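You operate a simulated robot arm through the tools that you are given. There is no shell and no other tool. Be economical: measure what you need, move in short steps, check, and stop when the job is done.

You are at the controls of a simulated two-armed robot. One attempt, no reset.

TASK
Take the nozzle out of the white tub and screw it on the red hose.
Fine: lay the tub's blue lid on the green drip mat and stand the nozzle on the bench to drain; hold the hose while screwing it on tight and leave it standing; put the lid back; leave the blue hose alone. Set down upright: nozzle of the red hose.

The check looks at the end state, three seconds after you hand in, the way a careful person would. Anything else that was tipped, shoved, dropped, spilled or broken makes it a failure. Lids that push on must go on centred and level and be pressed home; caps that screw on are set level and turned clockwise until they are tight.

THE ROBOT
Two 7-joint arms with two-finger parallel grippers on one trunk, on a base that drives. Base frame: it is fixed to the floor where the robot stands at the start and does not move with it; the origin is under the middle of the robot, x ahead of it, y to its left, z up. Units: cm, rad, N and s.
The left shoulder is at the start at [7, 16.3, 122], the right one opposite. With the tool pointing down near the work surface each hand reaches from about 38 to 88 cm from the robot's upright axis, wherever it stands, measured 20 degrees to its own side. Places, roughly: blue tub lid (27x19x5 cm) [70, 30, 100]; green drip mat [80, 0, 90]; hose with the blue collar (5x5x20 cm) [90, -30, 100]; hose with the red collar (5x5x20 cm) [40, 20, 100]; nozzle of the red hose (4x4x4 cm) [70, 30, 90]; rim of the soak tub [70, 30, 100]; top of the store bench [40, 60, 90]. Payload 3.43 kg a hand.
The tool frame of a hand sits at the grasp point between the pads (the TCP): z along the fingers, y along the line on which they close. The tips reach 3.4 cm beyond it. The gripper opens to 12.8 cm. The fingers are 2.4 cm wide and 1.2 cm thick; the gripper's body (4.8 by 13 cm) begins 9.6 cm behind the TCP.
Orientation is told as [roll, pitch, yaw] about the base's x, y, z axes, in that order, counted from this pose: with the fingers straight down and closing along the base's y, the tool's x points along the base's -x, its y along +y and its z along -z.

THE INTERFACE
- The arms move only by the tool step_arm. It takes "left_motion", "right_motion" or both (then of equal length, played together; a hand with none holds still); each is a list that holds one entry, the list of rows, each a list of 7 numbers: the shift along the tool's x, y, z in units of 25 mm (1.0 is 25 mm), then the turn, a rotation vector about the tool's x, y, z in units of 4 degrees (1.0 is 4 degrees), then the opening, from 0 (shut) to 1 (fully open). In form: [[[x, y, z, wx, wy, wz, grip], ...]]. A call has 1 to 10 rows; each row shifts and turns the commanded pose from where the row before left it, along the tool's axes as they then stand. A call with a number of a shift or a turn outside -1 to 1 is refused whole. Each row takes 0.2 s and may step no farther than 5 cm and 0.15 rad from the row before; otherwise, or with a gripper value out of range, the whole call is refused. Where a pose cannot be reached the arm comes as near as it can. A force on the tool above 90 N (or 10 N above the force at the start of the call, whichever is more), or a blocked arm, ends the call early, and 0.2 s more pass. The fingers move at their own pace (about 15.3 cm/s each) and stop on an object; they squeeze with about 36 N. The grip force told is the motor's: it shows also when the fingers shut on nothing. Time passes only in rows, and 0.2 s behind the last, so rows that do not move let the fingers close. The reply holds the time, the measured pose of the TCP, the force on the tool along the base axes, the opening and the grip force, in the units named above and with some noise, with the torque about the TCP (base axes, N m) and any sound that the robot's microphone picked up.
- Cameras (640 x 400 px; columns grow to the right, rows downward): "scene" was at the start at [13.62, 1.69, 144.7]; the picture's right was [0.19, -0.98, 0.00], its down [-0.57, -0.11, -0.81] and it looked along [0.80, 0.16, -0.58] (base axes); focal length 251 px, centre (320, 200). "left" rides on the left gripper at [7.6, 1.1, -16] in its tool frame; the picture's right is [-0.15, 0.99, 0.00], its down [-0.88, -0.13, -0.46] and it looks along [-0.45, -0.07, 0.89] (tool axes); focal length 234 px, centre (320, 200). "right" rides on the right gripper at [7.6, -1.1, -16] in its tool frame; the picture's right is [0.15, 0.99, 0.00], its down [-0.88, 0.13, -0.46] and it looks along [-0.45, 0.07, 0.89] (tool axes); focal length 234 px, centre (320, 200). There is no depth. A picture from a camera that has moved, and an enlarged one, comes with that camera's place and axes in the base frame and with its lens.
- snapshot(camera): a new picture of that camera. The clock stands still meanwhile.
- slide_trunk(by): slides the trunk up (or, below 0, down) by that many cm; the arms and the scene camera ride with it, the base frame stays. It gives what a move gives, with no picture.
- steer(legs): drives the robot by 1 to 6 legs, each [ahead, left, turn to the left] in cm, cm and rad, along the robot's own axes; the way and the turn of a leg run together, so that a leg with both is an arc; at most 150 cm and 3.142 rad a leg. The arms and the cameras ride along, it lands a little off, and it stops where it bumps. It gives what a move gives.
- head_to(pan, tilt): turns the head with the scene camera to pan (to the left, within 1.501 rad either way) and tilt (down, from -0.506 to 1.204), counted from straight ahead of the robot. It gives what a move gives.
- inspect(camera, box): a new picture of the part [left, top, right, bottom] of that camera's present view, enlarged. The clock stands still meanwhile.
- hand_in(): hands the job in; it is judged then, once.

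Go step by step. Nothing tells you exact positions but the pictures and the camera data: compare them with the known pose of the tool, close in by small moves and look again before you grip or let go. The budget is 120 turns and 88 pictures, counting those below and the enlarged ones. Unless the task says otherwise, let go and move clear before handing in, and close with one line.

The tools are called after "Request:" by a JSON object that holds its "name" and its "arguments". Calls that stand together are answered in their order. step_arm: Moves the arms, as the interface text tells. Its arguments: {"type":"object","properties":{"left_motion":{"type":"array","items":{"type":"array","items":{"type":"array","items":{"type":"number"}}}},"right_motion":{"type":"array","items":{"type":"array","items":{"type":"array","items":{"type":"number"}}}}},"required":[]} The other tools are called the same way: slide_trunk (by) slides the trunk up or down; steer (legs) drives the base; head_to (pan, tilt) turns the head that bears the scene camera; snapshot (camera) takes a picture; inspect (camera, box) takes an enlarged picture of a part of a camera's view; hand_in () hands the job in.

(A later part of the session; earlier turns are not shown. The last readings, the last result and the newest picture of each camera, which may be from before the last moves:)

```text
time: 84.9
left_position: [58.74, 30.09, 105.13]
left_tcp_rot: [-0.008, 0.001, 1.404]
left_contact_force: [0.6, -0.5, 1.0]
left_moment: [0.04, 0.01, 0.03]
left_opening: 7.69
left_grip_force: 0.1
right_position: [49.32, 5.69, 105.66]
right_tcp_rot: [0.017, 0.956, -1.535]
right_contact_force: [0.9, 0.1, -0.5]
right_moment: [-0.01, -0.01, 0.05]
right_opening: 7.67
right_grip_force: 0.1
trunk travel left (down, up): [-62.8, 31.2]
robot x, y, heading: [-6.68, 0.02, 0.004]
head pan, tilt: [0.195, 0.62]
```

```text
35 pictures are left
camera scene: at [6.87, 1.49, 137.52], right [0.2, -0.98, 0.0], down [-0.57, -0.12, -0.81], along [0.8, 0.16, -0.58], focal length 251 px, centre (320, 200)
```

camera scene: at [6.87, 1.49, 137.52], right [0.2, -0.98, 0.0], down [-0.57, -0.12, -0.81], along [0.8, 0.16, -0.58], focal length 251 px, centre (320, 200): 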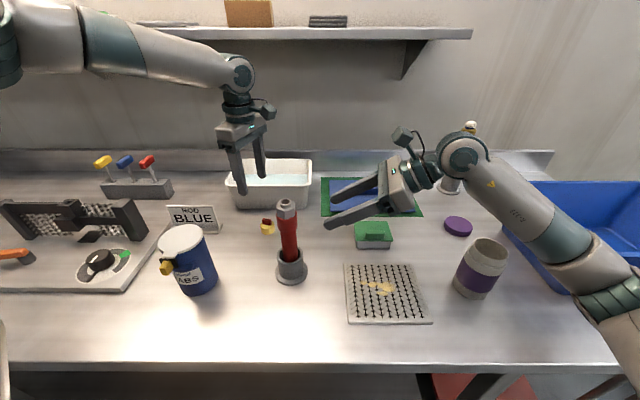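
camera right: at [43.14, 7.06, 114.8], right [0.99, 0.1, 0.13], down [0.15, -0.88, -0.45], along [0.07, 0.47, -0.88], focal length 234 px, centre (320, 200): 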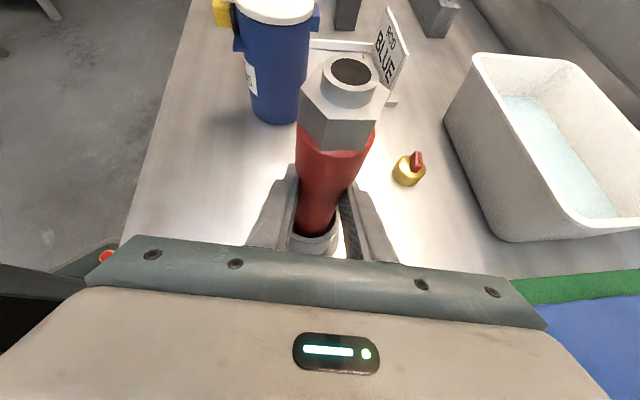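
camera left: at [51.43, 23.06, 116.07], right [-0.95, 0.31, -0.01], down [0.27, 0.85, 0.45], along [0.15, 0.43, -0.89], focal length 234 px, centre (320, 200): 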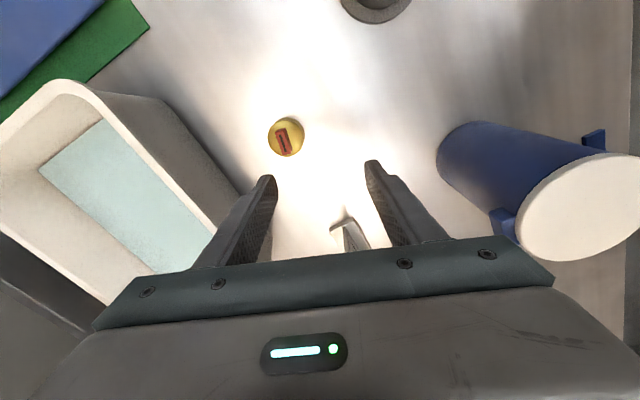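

Everything is undisturbed. Now I move the left hand over the nozzle and lower to have a closer look.

Request:
{"name": "step_arm", "arguments": {"left_motion": [[[0.61, 0.27, 0, 0, 0, 0, 0.6], [0.61, 0.27, 0, 0, 0, 0, 0.6], [0, 0, 0.8, 0, 0, 0, 0.6], [0, 0, 0.8, 0, 0, 0, 0.6], [0, 0, 0.8, 0, 0, 0, 0.6], [0, 0, 0.8, 0, 0, 0, 0.6], [0, 0, 0, 0, 0, 0, 0.6]]]}}

Request:
{"name": "snapshot", "arguments": {"camera": "left"}}

Request:
{"name": "inspect", "arguments": {"camera": "scene", "box": [210, 150, 310, 250]}}

```text
time: 86.5
left_position: [56.9, 27.44, 97.09]
left_tcp_rot: [-0.008, 0.001, 1.403]
left_contact_force: [-0.6, -0.8, 0.2]
left_moment: [0.0, 0.03, 0.0]
left_opening: 7.68
left_grip_force: 0.2
right_position: [49.21, 5.63, 105.69]
right_tcp_rot: [0.018, 0.954, -1.536]
right_contact_force: [0.7, -0.3, 0.0]
right_moment: [0.02, 0.0, 0.04]
right_opening: 7.7
right_grip_force: 0.0
trunk travel left (down, up): [-62.8, 31.2]
robot x, y, heading: [-6.37, -0.28, 0.004]
head pan, tilt: [0.195, 0.62]
```

```text
34 pictures are left
camera left: at [54.32, 20.23, 113.15], right [-0.95, 0.31, -0.01], down [0.27, 0.85, 0.46], along [0.15, 0.43, -0.89], focal length 234 px, centre (320, 200)
```

left: 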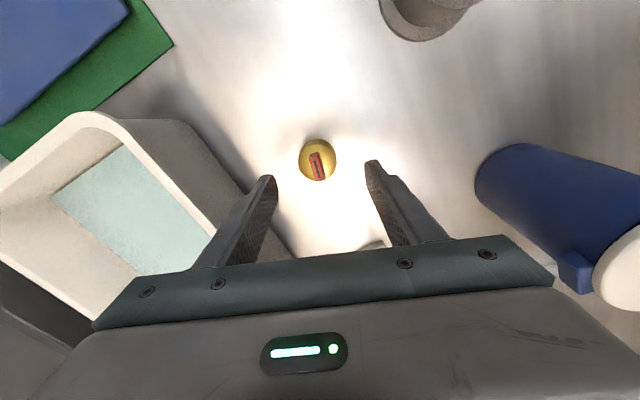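

```text
4.00 times, centred on (260, 200) of scene
camera zoom: at [6.94, 1.48, 137.5], right [0.2, -0.98, 0.0], down [-0.57, -0.12, -0.81], along [0.8, 0.16, -0.58], focal length 1004 px, centre (560, 200)
```

zoom: 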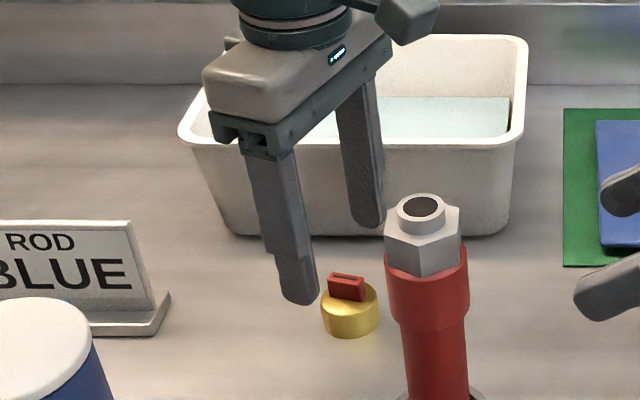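

The nozzle is about 0.7 cm off along the tool's x. I correct, lower to the earlier grip height and close slowly.

Request:
{"name": "step_arm", "arguments": {"left_motion": [[[0.28, 0, 0.3, 0, 0, 0, 0.6], [0, 0, 0.5, 0, 0, 0, 0.6], [0, 0, 0.5, 0, 0, 0, 0.6], [0, 0, 0.42, 0, 0, 0, 0.6], [0, 0, 0, 0, 0, 0, 0.6]]]}}

Request:
{"name": "snapshot", "arguments": {"camera": "left"}}

```text
time: 87.7
left_position: [56.81, 26.73, 92.83]
left_tcp_rot: [-0.006, 0.002, 1.404]
left_contact_force: [-0.7, 0.1, -0.7]
left_moment: [-0.01, 0.02, 0.04]
left_opening: 7.67
left_grip_force: 0.0
right_position: [49.23, 5.6, 105.54]
right_tcp_rot: [0.018, 0.956, -1.536]
right_contact_force: [-0.4, 0.3, -0.1]
right_moment: [0.01, 0.01, 0.0]
right_opening: 7.67
right_grip_force: 0.1
trunk travel left (down, up): [-62.8, 31.2]
robot x, y, heading: [-6.48, -0.26, 0.007]
head pan, tilt: [0.195, 0.62]
```

```text
32 pictures are left
camera left: at [54.19, 19.51, 108.88], right [-0.95, 0.31, -0.01], down [0.27, 0.85, 0.46], along [0.15, 0.43, -0.89], focal length 234 px, centre (320, 200)
```

left: 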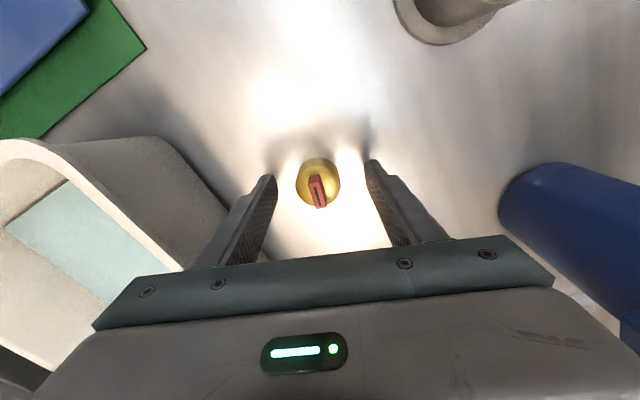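

Centred. I close and lift it straight up.

Request:
{"name": "step_arm", "arguments": {"left_motion": [[[0, 0, 0, 0, 0, 0, 0.5], [0, 0, 0, 0, 0, 0, 0.4], [0, 0, 0, 0, 0, 0, 0.33], [0, 0, 0, 0, 0, 0, 0.25], [0, 0, 0, 0, 0, 0, 0.1], [0, 0, 0, 0, 0, 0, 0], [0, 0, 0, 0, 0, 0, 0]]]}}

Request:
{"name": "step_arm", "arguments": {"left_motion": [[[0, 0, -0.5, 0, 0, 0, 0], [0, 0, -1, 0, 0, 0, 0], [0, 0, -1, 0, 0, 0, 0], [0, 0, -1, 0, 0, 0, 0], [0, 0, -1, 0, 0, 0, 0], [0, 0, -1, 0, 0, 0, 0], [0, 0, -1, 0, 0, 0, 0], [0, 0, -1, 0, 0, 0, 0], [0, 0, -1, 0, 0, 0, 0], [0, 0, 0, 0, 0, 0, 0]]]}}

Request:
{"name": "inspect", "arguments": {"camera": "scene", "box": [200, 60, 330, 280]}}

```text
time: 89.3
left_position: [56.76, 26.88, 92.92]
left_tcp_rot: [-0.007, 0.002, 1.403]
left_contact_force: [0.0, -0.2, 0.7]
left_moment: [0.03, 0.01, 0.03]
left_opening: 3.8
left_grip_force: 35.8
right_position: [49.2, 5.6, 105.55]
right_tcp_rot: [0.014, 0.954, -1.537]
right_contact_force: [0.3, -0.4, 0.2]
right_moment: [0.04, 0.02, -0.01]
right_opening: 7.69
right_grip_force: 0.1
trunk travel left (down, up): [-62.8, 31.2]
robot x, y, heading: [-6.42, -0.08, 0.003]
head pan, tilt: [0.195, 0.62]
```

```text
time: 91.5
left_position: [56.68, 26.92, 113.96]
left_tcp_rot: [-0.007, 0.001, 1.403]
left_contact_force: [-0.1, 0.6, -0.8]
left_moment: [0.0, 0.02, 0.04]
left_opening: 3.8
left_grip_force: 35.9
right_position: [49.41, 5.66, 105.53]
right_tcp_rot: [0.016, 0.95, -1.537]
right_contact_force: [0.9, 0.1, 0.8]
right_moment: [0.01, -0.02, -0.03]
right_opening: 7.68
right_grip_force: 0.1
trunk travel left (down, up): [-62.8, 31.2]
robot x, y, heading: [-6.38, -0.28, 0.009]
head pan, tilt: [0.195, 0.62]
```

```text
1.82 times, centred on (265, 170) of scene
camera zoom: at [7.0, 1.51, 137.49], right [0.2, -0.98, 0.0], down [-0.57, -0.12, -0.81], along [0.8, 0.16, -0.58], focal length 456 px, centre (420, 254)
```

zoom: 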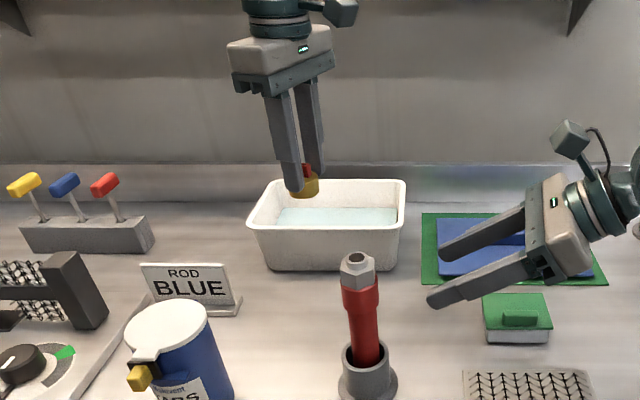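

The nozzle is in the left hand, upright. The right hand goes back to the hose.

Request:
{"name": "step_arm", "arguments": {"right_motion": [[[0.175, -0.94, 0, 0, 0, 0, 0.6], [0.175, -0.94, 0, 0, 0, 0, 0.6], [0, 0, 0.94, 0, 0, 0, 0.6], [0, 0, 0.94, 0, 0, 0, 0.6], [0, 0, 0.94, 0, 0, 0, 0.6], [0, 0, 0.94, 0, 0, 0, 0.6], [0, 0, 0.94, 0, 0, 0, 0.6], [0, 0, 0, 0, 0, 0, 0.6]]]}}

Request:
{"name": "snapshot", "arguments": {"camera": "right"}}

```text
time: 93.3
left_position: [56.88, 26.74, 113.91]
left_tcp_rot: [-0.007, 0.001, 1.403]
left_contact_force: [0.2, -1.4, -0.4]
left_moment: [0.03, 0.01, 0.03]
left_opening: 3.79
left_grip_force: 36.2
right_position: [44.41, 15.73, 99.21]
right_tcp_rot: [0.013, 0.953, -1.537]
right_contact_force: [-0.1, 1.3, 0.0]
right_moment: [0.01, -0.02, -0.02]
right_opening: 7.66
right_grip_force: 0.0
trunk travel left (down, up): [-62.8, 31.2]
robot x, y, heading: [-6.43, -0.26, 0.008]
head pan, tilt: [0.195, 0.62]
```

```text
30 pictures are left
camera right: at [43.25, 7.14, 114.75], right [0.99, 0.11, 0.13], down [0.15, -0.88, -0.45], along [0.06, 0.47, -0.88], focal length 234 px, centre (320, 200)
```

right: 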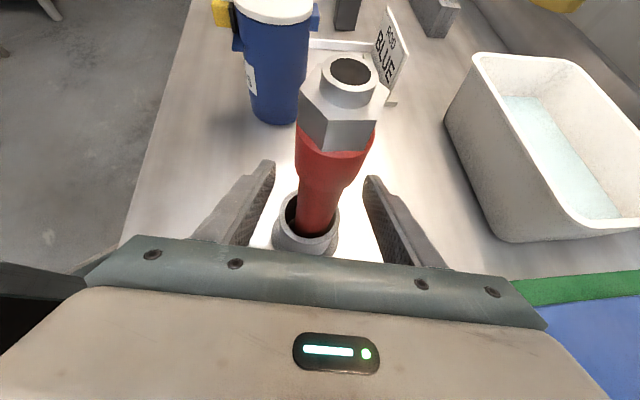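

Straddled again. I close on the hose and raise the nozzle a bit, then measure both.

Request:
{"name": "step_arm", "arguments": {"right_motion": [[[0, 0, 0, 0, 0, 0, 0.5], [0, 0, 0, 0, 0, 0, 0.4], [0, 0, 0, 0, 0, 0, 0.33], [0, 0, 0, 0, 0, 0, 0.28], [0, 0, 0, 0, 0, 0, 0.22], [0, 0, 0, 0, 0, 0, 0.1], [0, 0, 0, 0, 0, 0, 0], [0, 0, 0, 0, 0, 0, 0]]], "left_motion": [[[0, 0, -0.5, 0, 0, 0, 0], [0, 0, -0.5, 0, 0, 0, 0], [0, 0, -0.5, 0, 0, 0, 0], [0, 0, -0.5, 0, 0, 0, 0], [0, 0, 0, 0, 0, 0, 0], [0, 0, 0, 0, 0, 0, 0], [0, 0, 0, 0, 0, 0, 0], [0, 0, 0, 0, 0, 0, 0]]]}}

Request:
{"name": "inspect", "arguments": {"camera": "right", "box": [260, 20, 420, 120]}}

Request:
{"name": "inspect", "arguments": {"camera": "scene", "box": [250, 170, 330, 270]}}

```text
time: 95.1
left_position: [56.88, 26.69, 119.14]
left_tcp_rot: [-0.007, 0.001, 1.405]
left_contact_force: [-0.5, 0.3, 0.1]
left_moment: [-0.04, -0.02, 0.0]
left_opening: 3.77
left_grip_force: 36.0
right_position: [44.37, 15.65, 99.47]
right_tcp_rot: [0.015, 0.953, -1.537]
right_contact_force: [0.2, 0.0, 0.3]
right_moment: [0.05, 0.0, 0.01]
right_opening: 3.23
right_grip_force: 36.3
trunk travel left (down, up): [-62.8, 31.2]
robot x, y, heading: [-6.77, -0.13, 0.006]
head pan, tilt: [0.195, 0.62]
```

```text
4.00 times, centred on (340, 70) of right
camera zoom: at [43.13, 7.07, 114.94], right [0.99, 0.11, 0.13], down [0.15, -0.88, -0.45], along [0.07, 0.47, -0.88], focal length 937 px, centre (240, 720)
```

zoom: 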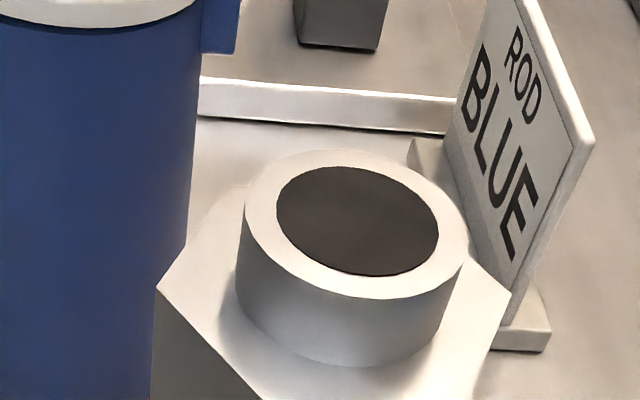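

```text
4.00 times, centred on (290, 220) of scene
camera zoom: at [6.98, 1.51, 137.5], right [0.2, -0.98, 0.0], down [-0.57, -0.12, -0.81], along [0.8, 0.16, -0.58], focal length 1004 px, centre (440, 120)
```

zoom: 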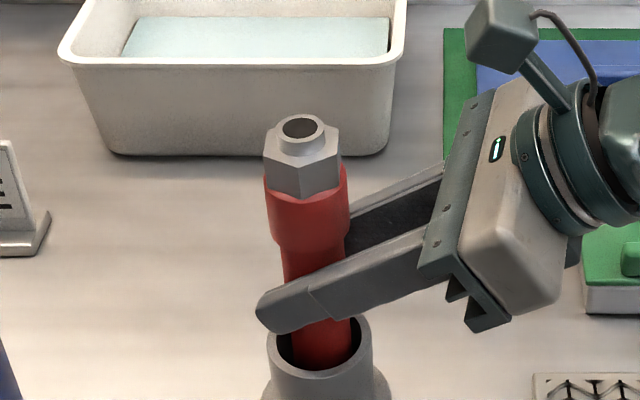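

The spout top is at about (44.15, 15.8, 109.2). I carry the nozzle over it, 4 cm above, and compare views.

Request:
{"name": "step_arm", "arguments": {"left_motion": [[[0.857, 0.717, 0, 0, 0, 0, 0], [0.857, 0.717, 0, 0, 0, 0, 0], [0.857, 0.717, 0, 0, 0, 0, 0], [0.857, 0.717, 0, 0, 0, 0, 0], [0.857, 0.717, 0, 0, 0, 0, 0], [0.857, 0.717, 0, 0, 0, 0, 0], [0, 0, 0.3, 0, 0, 0, 0], [0, 0, 0, 0, 0, 0, 0]]]}}

Request:
{"name": "inspect", "arguments": {"camera": "scene", "box": [240, 110, 350, 250]}}

Request:
{"name": "inspect", "arguments": {"camera": "right", "box": [240, 0, 440, 140]}}

```text
time: 96.9
left_position: [44.16, 15.75, 118.14]
left_tcp_rot: [-0.005, 0.002, 1.403]
left_contact_force: [-1.2, -0.6, 0.5]
left_moment: [0.0, 0.02, 0.01]
left_opening: 3.83
left_grip_force: 35.9
right_position: [44.3, 15.71, 99.37]
right_tcp_rot: [0.016, 0.953, -1.536]
right_contact_force: [-0.5, -0.7, -0.7]
right_moment: [-0.01, 0.0, 0.0]
right_opening: 3.27
right_grip_force: 35.7
trunk travel left (down, up): [-62.8, 31.2]
robot x, y, heading: [-6.43, -0.51, 0.008]
head pan, tilt: [0.195, 0.62]
```

```text
2.86 times, centred on (295, 180) of scene
camera zoom: at [6.97, 1.5, 137.5], right [0.2, -0.98, 0.0], down [-0.57, -0.12, -0.81], along [0.8, 0.16, -0.58], focal length 717 px, centre (391, 257)
```

zoom: 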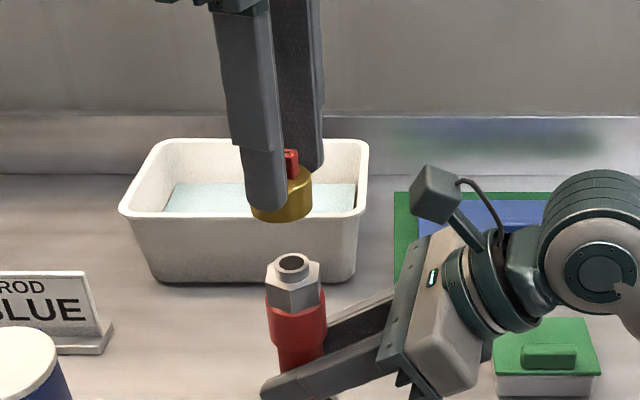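

```text
2.86 times, centred on (340, 70) of right
camera zoom: at [43.13, 7.07, 114.94], right [0.99, 0.11, 0.13], down [0.15, -0.88, -0.45], along [0.07, 0.47, -0.88], focal length 669 px, centre (263, 571)
```

zoom: 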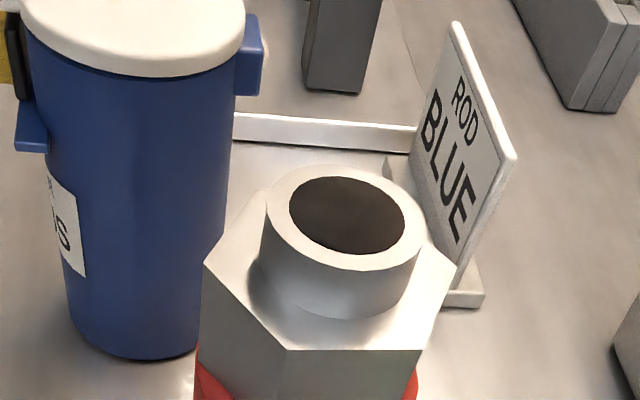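

The nozzle seems about 0.3 cm too far to the left (+y) of the spout. I correct, go down until 1 cm above, and look again.

Request:
{"name": "step_arm", "arguments": {"left_motion": [[[0.11, 0, 0.45, 0, 0, 0, 0], [0, 0, 0.45, 0, 0, 0, 0], [0, 0, 0.3, 0, 0, 0, 0], [0, 0, 0, 0, 0, 0, 0]]]}}

Request:
{"name": "inspect", "arguments": {"camera": "scene", "box": [255, 150, 325, 240]}}

Request:
{"name": "inspect", "arguments": {"camera": "right", "box": [240, 0, 440, 140]}}

```text
time: 97.9
left_position: [43.89, 15.66, 115.21]
left_tcp_rot: [-0.007, 0.003, 1.404]
left_contact_force: [0.1, 1.0, -1.1]
left_moment: [0.04, 0.0, 0.02]
left_opening: 3.81
left_grip_force: 36.3
right_position: [44.36, 15.59, 99.46]
right_tcp_rot: [0.017, 0.951, -1.537]
right_contact_force: [0.8, -0.5, 0.8]
right_moment: [-0.04, 0.0, -0.01]
right_opening: 3.27
right_grip_force: 35.8
trunk travel left (down, up): [-62.8, 31.2]
robot x, y, heading: [-6.33, -0.51, 0.005]
head pan, tilt: [0.195, 0.62]
```

```text
4.44 times, centred on (290, 195) of scene
camera zoom: at [6.97, 1.51, 137.5], right [0.2, -0.98, 0.0], down [-0.57, -0.12, -0.81], along [0.8, 0.16, -0.58], focal length 1116 px, centre (453, 222)
```

zoom: 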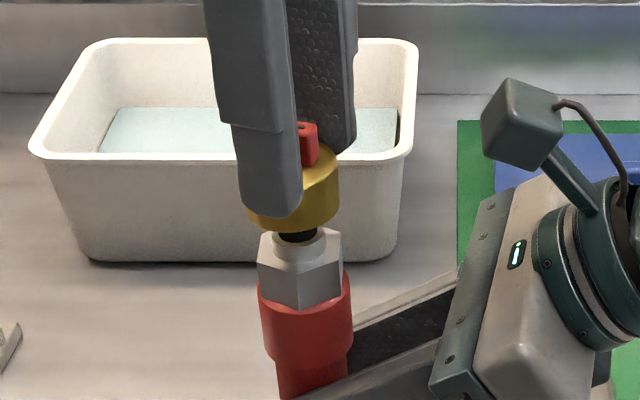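

```text
2.86 times, centred on (340, 70) of right
camera zoom: at [43.13, 7.07, 114.95], right [0.99, 0.11, 0.13], down [0.15, -0.88, -0.45], along [0.07, 0.47, -0.88], focal length 669 px, centre (263, 571)
```

zoom: 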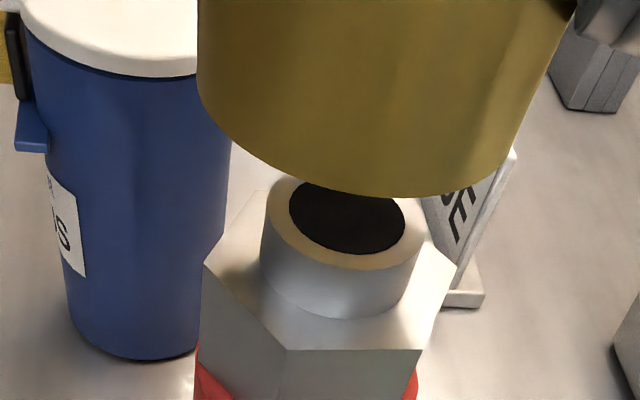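

By both views the nozzle needs about 0.2 cm toward −y and 0.1 cm toward +x. I correct and lower gently until it touches the spout.

Request:
{"name": "step_arm", "arguments": {"left_motion": [[[0.072, -0.053, 0.1, 0, 0, 0, 0], [0, 0, 0.15, 0, 0, 0, 0], [0, 0, 0.1, 0, 0, 0, 0], [0, 0, 0.06, 0, 0, 0, 0], [0, 0, 0.06, 0, 0, 0, 0], [0, 0, 0.06, 0, 0, 0, 0], [0, 0, 0.06, 0, 0, 0, 0], [0, 0, 0, 0, 0, 0, 0]]]}}

Request:
{"name": "inspect", "arguments": {"camera": "scene", "box": [265, 165, 325, 235]}}

Request:
{"name": "inspect", "arguments": {"camera": "right", "box": [240, 0, 440, 140]}}

```text
time: 99.7
left_position: [43.98, 15.24, 113.86]
left_tcp_rot: [-0.005, 0.002, 1.405]
left_contact_force: [-0.3, 0.5, -0.1]
left_moment: [-0.03, -0.02, 0.03]
left_opening: 3.83
left_grip_force: 35.9
right_position: [44.26, 15.57, 99.49]
right_tcp_rot: [0.015, 0.954, -1.537]
right_contact_force: [-0.6, 0.4, -0.5]
right_moment: [0.0, 0.04, -0.04]
right_opening: 3.24
right_grip_force: 36.1
trunk travel left (down, up): [-62.8, 31.2]
robot x, y, heading: [-6.53, 0.14, 0.007]
head pan, tilt: [0.195, 0.62]
```

```text
5.71 times, centred on (295, 200) of scene
camera zoom: at [6.98, 1.51, 137.5], right [0.2, -0.98, 0.0], down [-0.57, -0.12, -0.81], along [0.8, 0.16, -0.58], focal length 1434 px, centre (463, 200)
```

zoom: 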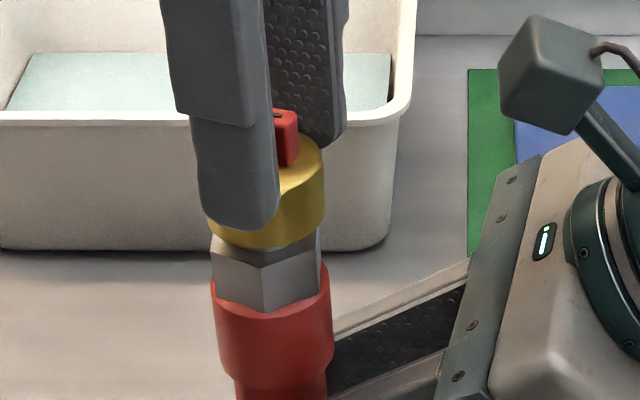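

```text
2.86 times, centred on (340, 70) of right
camera zoom: at [43.13, 7.07, 114.95], right [0.99, 0.11, 0.13], down [0.15, -0.88, -0.45], along [0.07, 0.47, -0.88], focal length 669 px, centre (263, 571)
```

zoom: 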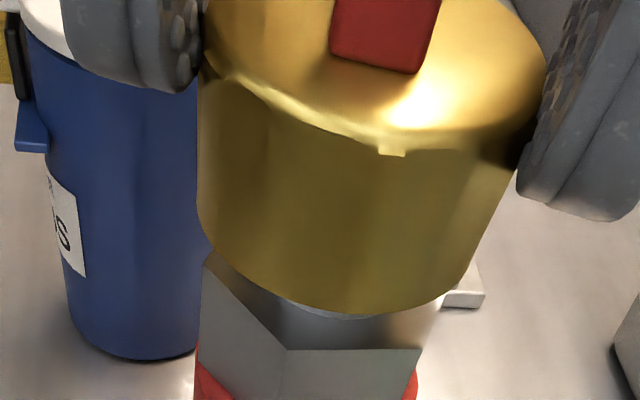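

No contact yet; in the views it's nearly coaxial, perhaps 0.12 cm too far toward −y now. I nudge back and continue down to contact.

Request:
{"name": "step_arm", "arguments": {"left_motion": [[[-0.05, 0, 0, 0, 0, 0, 0], [0, 0, 0.05, 0, 0, 0, 0], [0, 0, 0.05, 0, 0, 0, 0], [0, 0, 0.05, 0, 0, 0, 0], [0, 0, 0.05, 0, 0, 0, 0], [0, 0, 0.05, 0, 0, 0, 0], [0, 0, 0, 0, 0, 0, 0]]]}}

```text
time: 101.3
left_position: [44.12, 15.52, 113.15]
left_tcp_rot: [-0.008, -0.001, 1.405]
left_contact_force: [4.2, 8.5, 0.5]
left_moment: [0.48, -0.19, -0.02]
left_opening: 3.81
left_grip_force: 36.4
right_position: [44.33, 15.66, 99.41]
right_tcp_rot: [0.016, 0.954, -1.536]
right_contact_force: [-5.9, -8.8, -0.7]
right_moment: [0.69, -0.49, 0.0]
right_opening: 3.25
right_grip_force: 35.9
trunk travel left (down, up): [-62.8, 31.2]
robot x, y, heading: [-6.86, -0.19, 0.004]
head pan, tilt: [0.195, 0.62]
```

The nozzle has slipped over the spout and rubs sideways (+y, +x). I ease that way and go on down to the thread.

Request:
{"name": "step_arm", "arguments": {"left_motion": [[[-0.04, -0.015, 0, 0, 0, 0, 0], [0, 0, 0.04, 0, 0, 0, 0], [0, 0, 0.04, 0, 0, 0, 0], [0, 0, 0.04, 0, 0, 0, 0], [0, 0, 0.04, 0, 0, 0, 0], [0, 0, 0, 0, 0, 0, 0]]]}}

```text
time: 102.7
left_position: [44.19, 15.56, 112.98]
left_tcp_rot: [-0.011, 0.003, 1.404]
left_contact_force: [0.8, -4.9, 40.7]
left_moment: [0.01, -0.04, -0.04]
left_opening: 3.8
left_grip_force: 36.1
right_position: [44.41, 15.58, 99.36]
right_tcp_rot: [0.017, 0.952, -1.537]
right_contact_force: [5.3, 9.7, -13.0]
right_moment: [0.0, -0.35, -0.09]
right_opening: 3.27
right_grip_force: 36.3
trunk travel left (down, up): [-62.8, 31.2]
robot x, y, heading: [-6.73, -0.19, 0.004]
head pan, tilt: [0.195, 0.62]
```

Now it sits firmly on the thread (40 N). I relax most of the push and begin turning clockwise.

Request:
{"name": "step_arm", "arguments": {"left_motion": [[[0, 0, -0.06, 0, 0, 0, 0], [0, 0, 0, 0, 0, 1, 0], [0, 0, 0, 0, 0, 1, 0], [0, 0, 0, 0, 0, 1, 0], [0, 0, 0, 0, 0, 1, 0], [0, 0, 0, 0, 0, 1, 0], [0, 0, 0, 0, 0, 1, 0], [0, 0, 0, 0, 0, 1, 0], [0, 0, 0, 0, 0, 1, 0]]]}}

Request:
{"name": "step_arm", "arguments": {"left_motion": [[[0, 0, 0, 0, 0, 1, 0], [0, 0, 0, 0, 0, 1, 0], [0, 0, 0, 0, 0, 1, 0], [0, 0, 0, 0, 0, 1, 0], [0, 0, 0, 0, 0, 1, 0], [0, 0, 0, 0, 0, 1, 0], [0, 0, 0, 0, 0, 1, 0], [0, 0, 0, 0, 0, 1, 0], [0, 0, 0, 0, 0, 1, 0]]]}}

```text
time: 104.7
left_position: [44.0, 15.73, 113.08]
left_tcp_rot: [-0.006, -0.003, 0.845]
left_contact_force: [-18.2, -4.8, 31.7]
left_moment: [-0.11, 0.88, 0.05]
left_opening: 3.8
left_grip_force: 36.4
right_position: [44.37, 15.71, 99.37]
right_tcp_rot: [0.017, 0.952, -1.538]
right_contact_force: [20.9, 10.2, -17.4]
right_moment: [0.04, 1.24, -0.11]
right_opening: 3.24
right_grip_force: 35.4
trunk travel left (down, up): [-62.8, 31.2]
robot x, y, heading: [-6.49, -0.11, 0.007]
head pan, tilt: [0.195, 0.62]
```

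```text
time: 106.7
left_position: [44.23, 15.57, 113.03]
left_tcp_rot: [0.0, -0.003, 0.215]
left_contact_force: [-23.6, 18.2, 15.0]
left_moment: [0.87, 1.16, 0.14]
left_opening: 3.82
left_grip_force: 36.1
right_position: [44.41, 15.4, 99.45]
right_tcp_rot: [0.017, 0.954, -1.54]
right_contact_force: [27.8, -24.5, -4.9]
right_moment: [0.72, 1.47, -0.14]
right_opening: 3.28
right_grip_force: 36.2
trunk travel left (down, up): [-62.8, 31.2]
robot x, y, heading: [-6.74, -0.64, 0.007]
head pan, tilt: [0.195, 0.62]
```

It turns, with growing side force since the nozzle is about 2 mm off the tool axis. I recentre and keep turning about the nozzle's own axis.

Request:
{"name": "step_arm", "arguments": {"left_motion": [[[0.05, 0.06, 0, 0, 0, 0, 0], [0, 0.006, 0.003, 0, 0, 1, 0], [0, 0.006, 0.003, 0, 0, 1, 0], [0, 0.006, 0.003, 0, 0, 1, 0], [0, 0.006, 0.003, 0, 0, 1, 0], [0, 0.006, 0.003, 0, 0, 1, 0], [0, 0.006, 0.003, 0, 0, 1, 0], [0, 0.006, 0.003, 0, 0, 1, 0], [0, 0.006, 0.003, 0, 0, 1, 0], [0, 0.006, 0.003, 0, 0, 1, 0]]]}}

```text
time: 108.9
left_position: [43.94, 15.74, 112.87]
left_tcp_rot: [0.006, -0.005, -0.412]
left_contact_force: [-15.2, 23.3, 18.5]
left_moment: [1.11, 0.68, 0.1]
left_opening: 3.8
left_grip_force: 35.8
right_position: [44.4, 15.42, 99.53]
right_tcp_rot: [0.018, 0.956, -1.538]
right_contact_force: [18.0, -33.6, 0.2]
right_moment: [0.68, 1.08, -0.07]
right_opening: 3.26
right_grip_force: 36.0
trunk travel left (down, up): [-62.8, 31.2]
robot x, y, heading: [-6.48, -0.3, 0.002]
head pan, tilt: [0.195, 0.62]
```

Side force remains toward (−x, +y); I shift again a little and continue.

Request:
{"name": "step_arm", "arguments": {"left_motion": [[[0.076, 0.054, 0, 0, 0, 0, 0], [0, 0.009, 0.003, 0, 0, 1, 0], [0, 0.009, 0.003, 0, 0, 1, 0], [0, 0.009, 0.003, 0, 0, 1, 0], [0, 0.009, 0.003, 0, 0, 1, 0], [0, 0.009, 0.003, 0, 0, 1, 0], [0, 0.009, 0.003, 0, 0, 1, 0], [0, 0.009, 0.003, 0, 0, 1, 0], [0, 0.009, 0.003, 0, 0, 1, 0], [0, 0.009, 0.003, 0, 0, 1, 0]]]}}

```text
time: 111.1
left_position: [43.85, 16.09, 112.96]
left_tcp_rot: [0.008, -0.004, -1.039]
left_contact_force: [-3.6, 21.3, 21.3]
left_moment: [0.86, 0.16, 0.03]
left_opening: 3.81
left_grip_force: 35.8
right_position: [44.2, 15.47, 99.49]
right_tcp_rot: [0.019, 0.954, -1.534]
right_contact_force: [3.3, -29.0, -3.5]
right_moment: [0.67, 0.29, -0.01]
right_opening: 3.26
right_grip_force: 36.4
trunk travel left (down, up): [-62.8, 31.2]
robot x, y, heading: [-6.6, -0.01, 0.007]
head pan, tilt: [0.195, 0.62]
```

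Still turning without tightening. I correct +y and continue.

Request:
{"name": "step_arm", "arguments": {"left_motion": [[[0.069, 0.04, 0, 0, 0, 0, 0], [0, 0.009, 0.003, 0, 0, 1, 0], [0, 0.009, 0.003, 0, 0, 1, 0], [0, 0.009, 0.003, 0, 0, 1, 0], [0, 0.009, 0.003, 0, 0, 1, 0], [0, 0.009, 0.003, 0, 0, 1, 0], [0, 0.009, 0.003, 0, 0, 1, 0], [0, 0.009, 0.003, 0, 0, 1, 0], [0, 0.009, 0.003, 0, 0, 1, 0], [0, 0.009, 0.003, 0, 0, 1, 0]]]}}

Request:
{"name": "inspect", "arguments": {"camera": "right", "box": [240, 0, 440, 140]}}

Request:
{"name": "inspect", "arguments": {"camera": "scene", "box": [255, 150, 335, 250]}}

```text
time: 113.3
left_position: [44.02, 16.25, 112.77]
left_tcp_rot: [0.01, -0.003, -1.67]
left_contact_force: [6.7, -2.4, 24.5]
left_moment: [-0.38, -0.15, 0.03]
left_opening: 3.77
left_grip_force: 36.6
right_position: [44.14, 15.74, 99.43]
right_tcp_rot: [0.017, 0.955, -1.535]
right_contact_force: [-10.7, -0.3, -10.5]
right_moment: [-0.62, -0.31, 0.0]
right_opening: 3.25
right_grip_force: 36.2
trunk travel left (down, up): [-62.8, 31.2]
robot x, y, heading: [-6.99, -0.02, 0.008]
head pan, tilt: [0.195, 0.62]
```

```text
2.86 times, centred on (340, 70) of right
camera zoom: at [42.93, 7.05, 115.0], right [0.99, 0.11, 0.13], down [0.15, -0.88, -0.45], along [0.06, 0.47, -0.88], focal length 669 px, centre (263, 571)
```

zoom: 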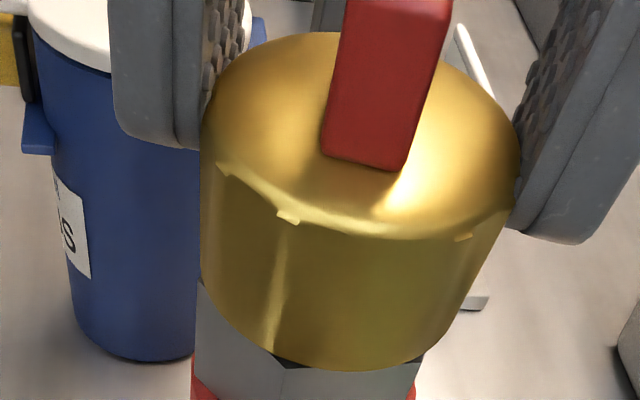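

```text
4.00 times, centred on (295, 200) of scene
camera zoom: at [6.8, 1.43, 137.52], right [0.2, -0.98, 0.0], down [-0.57, -0.12, -0.81], along [0.8, 0.16, -0.58], focal length 1004 px, centre (420, 200)
```

zoom: 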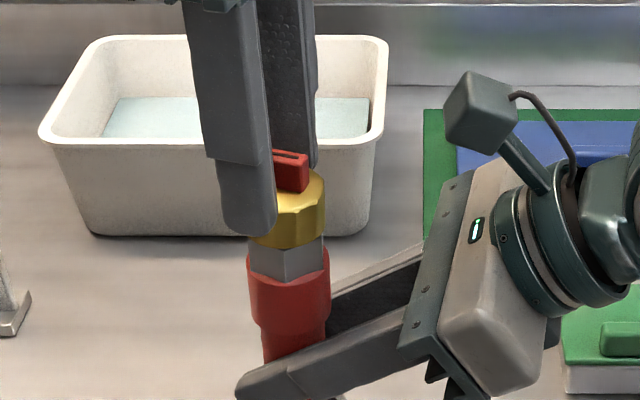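

Forces are now well centred and the nozzle sits close above the hex, not yet tight. I keep turning.

Request:
{"name": "step_arm", "arguments": {"left_motion": [[[0, 0.009, 0.004, 0, 0, 1, 0], [0, 0.009, 0.004, 0, 0, 1, 0], [0, 0.009, 0.004, 0, 0, 1, 0], [0, 0.009, 0.004, 0, 0, 1, 0], [0, 0.009, 0.004, 0, 0, 1, 0], [0, 0.009, 0.004, 0, 0, 1, 0], [0, 0.009, 0.004, 0, 0, 1, 0], [0, 0.009, 0.004, 0, 0, 1, 0], [0, 0.009, 0.004, 0, 0, 1, 0]]]}}

```text
time: 115.3
left_position: [44.15, 16.35, 112.75]
left_tcp_rot: [0.009, 0.004, -2.297]
left_contact_force: [19.8, -7.4, 28.9]
left_moment: [-0.53, -0.5, 0.09]
left_opening: 3.78
left_grip_force: 36.5
right_position: [43.96, 15.65, 99.54]
right_tcp_rot: [0.017, 0.955, -1.533]
right_contact_force: [-26.4, 10.3, -12.7]
right_moment: [-0.36, -1.07, -0.02]
right_opening: 3.26
right_grip_force: 36.3
trunk travel left (down, up): [-62.8, 31.2]
robot x, y, heading: [-6.53, 0.3, 0.009]
head pan, tilt: [0.195, 0.62]
```

Still free to turn; recentre slightly and go on.

Request:
{"name": "step_arm", "arguments": {"left_motion": [[[0.02, 0.06, 0, 0, 0, 0, 0], [0, 0.011, 0.004, 0, 0, 1, 0], [0, 0.011, 0.004, 0, 0, 1, 0], [0, 0.011, 0.004, 0, 0, 1, 0], [0, 0.011, 0.004, 0, 0, 1, 0], [0, 0.011, 0.004, 0, 0, 1, 0], [0, 0.011, 0.004, 0, 0, 1, 0], [0, 0.011, 0.004, 0, 0, 1, 0], [0, 0.011, 0.004, 0, 0, 1, 0]]]}}

```text
time: 117.3
left_position: [44.5, 16.06, 112.62]
left_tcp_rot: [0.005, 0.008, -2.858]
left_contact_force: [12.7, -5.8, 25.2]
left_moment: [-0.09, 0.05, 0.05]
left_opening: 3.79
left_grip_force: 35.3
right_position: [44.16, 15.58, 99.6]
right_tcp_rot: [0.019, 0.953, -1.535]
right_contact_force: [-19.8, 8.5, -12.7]
right_moment: [-0.52, -0.59, -0.03]
right_opening: 3.24
right_grip_force: 36.2
trunk travel left (down, up): [-62.8, 31.2]
robot x, y, heading: [-6.54, -0.55, 0.007]
head pan, tilt: [0.195, 0.62]
```

Works well; z creeps down. Continue.

Request:
{"name": "step_arm", "arguments": {"left_motion": [[[-0.02, 0.04, 0, 0, 0, 0, 0], [0, 0.011, 0.004, 0, 0, 1, 0], [0, 0.011, 0.004, 0, 0, 1, 0], [0, 0.011, 0.004, 0, 0, 1, 0], [0, 0.011, 0.004, 0, 0, 1, 0], [0, 0.011, 0.004, 0, 0, 1, 0], [0, 0.011, 0.004, 0, 0, 1, 0], [0, 0.011, 0.004, 0, 0, 1, 0], [0, 0.011, 0.004, 0, 0, 1, 0]]]}}

```text
time: 119.3
left_position: [44.4, 15.77, 112.54]
left_tcp_rot: [0.0, 0.007, 2.868]
left_contact_force: [2.8, 3.6, 23.5]
left_moment: [0.59, 0.05, 0.72]
left_opening: 3.86
left_grip_force: 35.7
right_position: [44.35, 15.63, 99.47]
right_tcp_rot: [0.02, 0.952, -1.538]
right_contact_force: [-7.2, -1.8, -10.9]
right_moment: [-0.05, -0.04, -0.75]
right_opening: 3.25
right_grip_force: 36.0
trunk travel left (down, up): [-62.8, 31.2]
robot x, y, heading: [-6.63, -0.46, 0.009]
head pan, tilt: [0.195, 0.62]
```

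Torque has jumped to 0.7 N m: the nozzle is starting to tighten. A few more degrees.

Request:
{"name": "step_arm", "arguments": {"left_motion": [[[0, 0.005, 0.002, 0, 0, 1, 0], [0, 0.005, 0.002, 0, 0, 1, 0], [0, 0.005, 0, 0, 0, 1, 0], [0, 0.005, 0, 0, 0, 1, 0]]]}}

Request:
{"name": "inspect", "arguments": {"camera": "right", "box": [240, 0, 440, 140]}}

```text
time: 120.3
left_position: [44.57, 15.77, 112.51]
left_tcp_rot: [-0.001, 0.006, 2.588]
left_contact_force: [0.4, 3.5, 2.8]
left_moment: [0.38, 0.06, 0.72]
left_opening: 3.79
left_grip_force: 36.3
right_position: [44.4, 15.5, 99.4]
right_tcp_rot: [0.018, 0.955, -1.537]
right_contact_force: [-1.2, -4.8, -0.3]
right_moment: [-0.1, 0.11, -0.75]
right_opening: 3.23
right_grip_force: 36.3
trunk travel left (down, up): [-62.8, 31.2]
robot x, y, heading: [-6.86, -0.02, 0.008]
head pan, tilt: [0.195, 0.62]
```

```text
2.86 times, centred on (340, 70) of right
camera zoom: at [43.12, 7.01, 115.02], right [0.99, 0.1, 0.13], down [0.15, -0.88, -0.45], along [0.07, 0.47, -0.88], focal length 669 px, centre (263, 571)
```

zoom: 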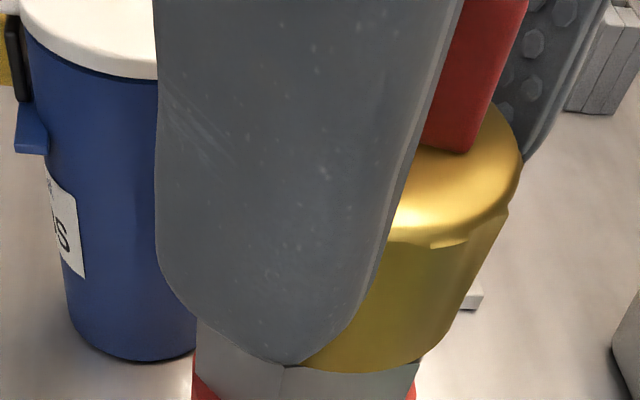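

Torque holds at 0.72 N m. I check whether the fingers slip by looking at the red bar's angle in the hand camera.

Request:
{"name": "inspect", "arguments": {"camera": "left", "box": [240, 100, 400, 260]}}

Request:
{"name": "inspect", "arguments": {"camera": "scene", "box": [255, 150, 335, 250]}}

```text
2.50 times, centred on (320, 180) of left
camera zoom: at [50.23, 10.82, 128.37], right [-0.64, -0.77, 0.0], down [-0.68, 0.57, 0.45], along [-0.34, 0.29, -0.89], focal length 585 px, centre (320, 250)
```

zoom: 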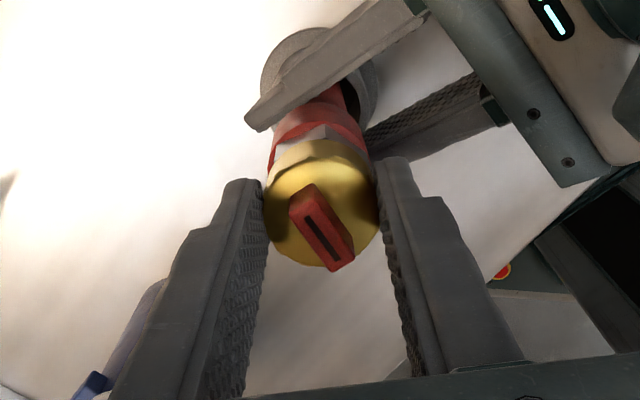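

```text
4.00 times, centred on (295, 200) of scene
camera zoom: at [6.94, 1.47, 137.49], right [0.2, -0.98, 0.0], down [-0.57, -0.12, -0.81], along [0.8, 0.16, -0.58], focal length 1004 px, centre (420, 200)
```

zoom: 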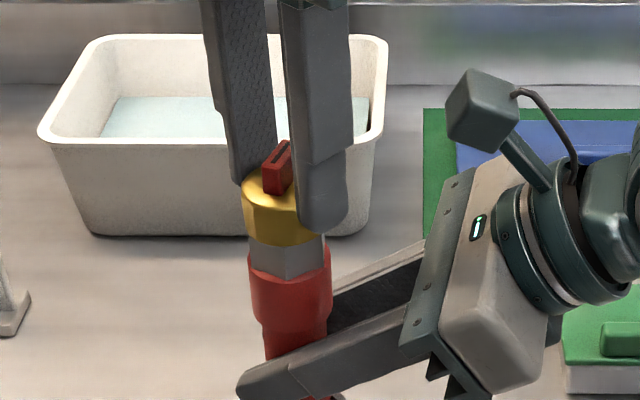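

The bar lags the fingers by the last few degrees, so the nozzle is at its stop and the pads slip: tight. I open the left hand, raise it, and look at the joint.

Request:
{"name": "step_arm", "arguments": {"left_motion": [[[0, 0, 0, 0, 0, 0, 0.34], [0, 0, 0, 0, 0, 0, 0.4], [0, 0, 0, 0, 0, 0, 0.45], [0, 0, -0.5, 0, 0, 0, 0.45], [0, 0, -1, 0, 0, 0, 0.45], [0, 0, -1, 0, 0, 0, 0.45], [0, 0, -1, 0, 0, 0, 0.45], [0, 0, -1, 0, 0, 0, 0.45], [0, 0, 0, 0, 0, 0, 0.45]]]}}

Request:
{"name": "inspect", "arguments": {"camera": "scene", "box": [255, 150, 335, 250]}}

Request:
{"name": "inspect", "arguments": {"camera": "right", "box": [240, 0, 440, 140]}}

```text
time: 122.3
left_position: [44.34, 15.65, 123.92]
left_tcp_rot: [-0.002, 0.009, 2.593]
left_contact_force: [0.9, -0.4, 0.4]
left_moment: [-0.02, -0.01, -0.01]
left_opening: 5.76
left_grip_force: 0.0
right_position: [44.34, 15.66, 99.49]
right_tcp_rot: [0.02, 0.957, -1.534]
right_contact_force: [3.2, 0.5, 9.7]
right_moment: [-0.01, -0.21, 0.0]
right_opening: 3.25
right_grip_force: 36.1
trunk travel left (down, up): [-62.8, 31.2]
robot x, y, heading: [-6.27, -0.32, 0.009]
head pan, tilt: [0.195, 0.62]
```

```text
4.00 times, centred on (295, 200) of scene
camera zoom: at [6.85, 1.52, 137.52], right [0.2, -0.98, 0.0], down [-0.57, -0.12, -0.81], along [0.8, 0.16, -0.58], focal length 1004 px, centre (420, 200)
```

zoom: 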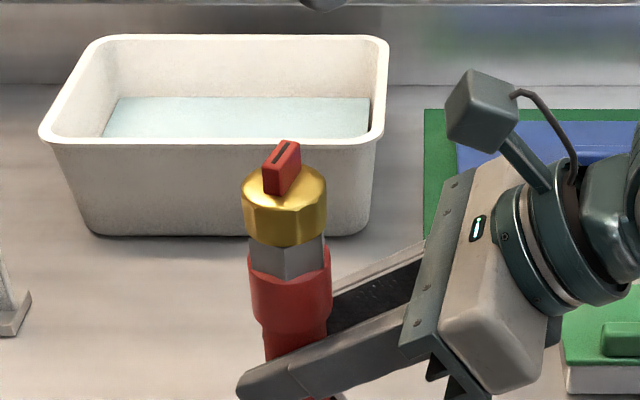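

```text
2.86 times, centred on (340, 70) of right
camera zoom: at [43.05, 7.07, 115.02], right [0.99, 0.1, 0.13], down [0.15, -0.88, -0.45], along [0.07, 0.47, -0.88], focal length 669 px, centre (263, 571)
```

zoom: 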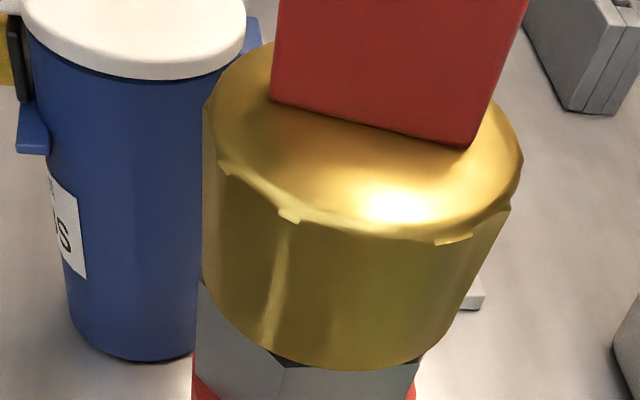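

The nozzle sits level on the hex. I release the hose gently, withdraw the right hand, and unwind the left wrist meanwhile.

Request:
{"name": "step_arm", "arguments": {"right_motion": [[[0, 0, 0, 0, 0, 0, 0.3], [0, 0, 0, 0, 0, 0, 0.4], [0, 0, 0, 0, 0, 0, 0.5], [0, 0, 0, 0, 0, 0, 0.6], [0, 0, -1, 0, 0, 0, 0.6], [0, 0, -1, 0, 0, 0, 0.6], [0, 0, -1, 0, 0, 0, 0.6], [0, 0, -1, 0, 0, 0, 0.6], [0, 0, -1, 0, 0, 0, 0.6], [0, 0, -1, 0, 0, 0, 0.6]]], "left_motion": [[[0, 0, -0.5, 0, 0, -1, 0.45], [0, 0, -0.5, 0, 0, -1, 0.45], [0, 0, 0, 0, 0, -1, 0.45], [0, 0, 0, 0, 0, -1, 0.45], [0, 0, 0, 0, 0, -1, 0.45], [0, 0, 0, 0, 0, -1, 0.45], [0, 0, 0, 0, 0, -1, 0.45], [0, 0, 0, 0, 0, -1, 0.45], [0, 0, 0, 0, 0, -1, 0.45], [0, 0, 0, 0, 0, -1, 0.45]]]}}

Request:
{"name": "step_arm", "arguments": {"right_motion": [[[0.92, 0, -0.64, 0, 0, 0, 0.6], [0.92, 0, -0.64, 0, 0, 0, 0.6], [0.92, 0, -0.64, 0, 0, 0, 0.6], [0.92, 0, -0.64, 0, 0, 0, 0.6], [0.92, 0, -0.64, 0, 0, 0, 0.6], [0.92, 0, -0.64, 0, 0, 0, 0.6], [0, 0, 0, 0, 0, 0, 0.6], [0, 0, 0, 0, 0, 0, 0.6], [0, 0, 0, 0, 0, 0, 0.6], [0, 0, 0, 0, 0, 0, 0.6]]], "left_motion": [[[0, 0, 0, 0, 0, -1, 0.45], [0, 0, 0, 0, 0, -1, 0.45], [0, 0, 0, 0, 0, -1, 0.45], [0, 0, 0, 0, 0, -1, 0.45], [0, 0, 0, 0, 0, -1, 0.45], [0, 0, 0, 0, 0, -1, 0.45], [0, 0, 0, 0, 0, -1, 0.45], [0, 0, 0, 0, 0, -1, 0.45], [0, 0, 0, 0, 0, -1, 0.45], [0, 0, 0, 0, 0, -1, 0.45]]]}}

Request:
{"name": "step_arm", "arguments": {"left_motion": [[[0, 0, 0, 0, 0, -1, 0.45], [0, 0, 0, 0, 0, -1, 0.45], [0, 0, 0, 0, 0, -1, 0.45], [0, 0, 0, 0, 0, -1, 0.45], [0, 0, 0, 0, 0, -1, 0.45], [0, 0, 0, 0, 0, -1, 0.45], [0, 0, 0, 0, 0, -1, 0.45], [0, 0, 0, 0, 0, 0, 0.45]]]}}

Request:
{"name": "snapshot", "arguments": {"camera": "scene"}}

Request:
{"name": "snapshot", "arguments": {"camera": "right"}}

```text
time: 124.5
left_position: [44.11, 16.91, 125.89]
left_tcp_rot: [0.004, 0.007, -2.993]
left_contact_force: [-0.6, -0.2, 0.8]
left_moment: [0.0, -0.05, -0.03]
left_opening: 5.78
left_grip_force: 0.2
left hand out of reach, approached as far as the arm can: row 1
right_position: [44.46, 3.37, 107.88]
right_tcp_rot: [0.017, 0.954, -1.538]
right_contact_force: [-0.4, -0.4, -0.5]
right_moment: [0.01, 0.0, 0.01]
right_opening: 7.68
right_grip_force: 0.0
trunk travel left (down, up): [-62.8, 31.2]
robot x, y, heading: [-6.7, -0.07, 0.011]
head pan, tilt: [0.195, 0.62]
```

```text
time: 126.7
left_position: [44.1, 16.85, 125.95]
left_tcp_rot: [0.008, 0.004, -2.296]
left_contact_force: [-0.1, 0.0, -0.1]
left_moment: [0.01, -0.02, -0.02]
left_opening: 5.75
left_grip_force: 0.1
right_position: [44.37, 3.53, 125.07]
right_tcp_rot: [0.016, 0.955, -1.535]
right_contact_force: [-0.1, -0.6, 0.1]
right_moment: [0.01, -0.01, -0.04]
right_opening: 7.67
right_grip_force: 0.0
trunk travel left (down, up): [-62.8, 31.2]
robot x, y, heading: [-6.52, -0.43, 0.009]
head pan, tilt: [0.195, 0.62]
```

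```text
time: 128.5
left_position: [44.08, 16.91, 125.88]
left_tcp_rot: [0.006, -0.002, -1.805]
left_contact_force: [-0.3, -0.8, -0.4]
left_moment: [0.0, 0.01, 0.0]
left_opening: 5.78
left_grip_force: 0.1
right_position: [44.4, 3.57, 125.06]
right_tcp_rot: [0.015, 0.956, -1.536]
right_contact_force: [-0.4, -0.5, -1.0]
right_moment: [0.0, -0.01, 0.01]
right_opening: 7.67
right_grip_force: 0.1
trunk travel left (down, up): [-62.8, 31.2]
robot x, y, heading: [-6.46, -0.11, 0.002]
head pan, tilt: [0.195, 0.62]
```

```text
14 pictures are left
camera scene: at [6.96, 1.5, 137.5], right [0.2, -0.98, 0.0], down [-0.57, -0.12, -0.81], along [0.8, 0.16, -0.58], focal length 251 px, centre (320, 200)
```

scene: 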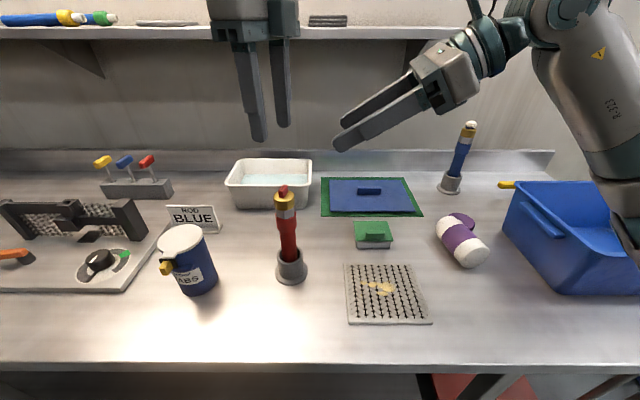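

```text
13 pictures are left
camera right: at [43.13, -5.07, 140.52], right [0.99, 0.11, 0.13], down [0.15, -0.88, -0.45], along [0.07, 0.47, -0.88], focal length 234 px, centre (320, 200)
```

right: 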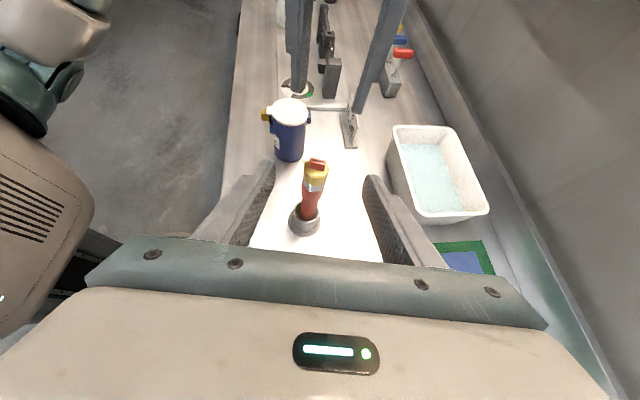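

The red hose stands well with its nozzle, but the purple-white jar on the right has been knocked over, probably by the right forearm. It must be set upright again; I look closer.

Request:
{"name": "inspect", "arguments": {"camera": "scene", "box": [410, 190, 530, 290]}}

```text
4.00 times, centred on (470, 240) of scene
camera zoom: at [6.96, 1.5, 137.5], right [0.2, -0.98, 0.0], down [-0.57, -0.12, -0.81], along [0.8, 0.16, -0.58], focal length 1004 px, centre (-280, 40)
```

zoom: 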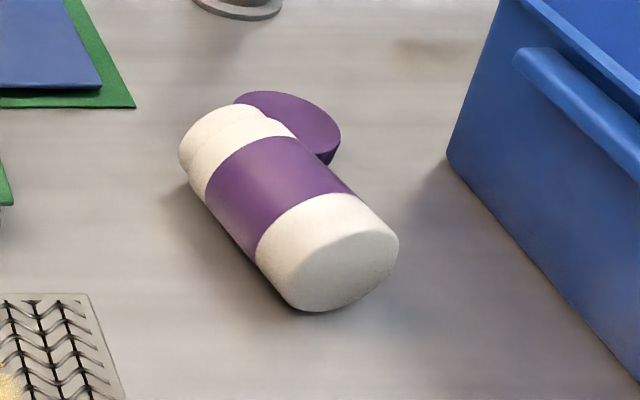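

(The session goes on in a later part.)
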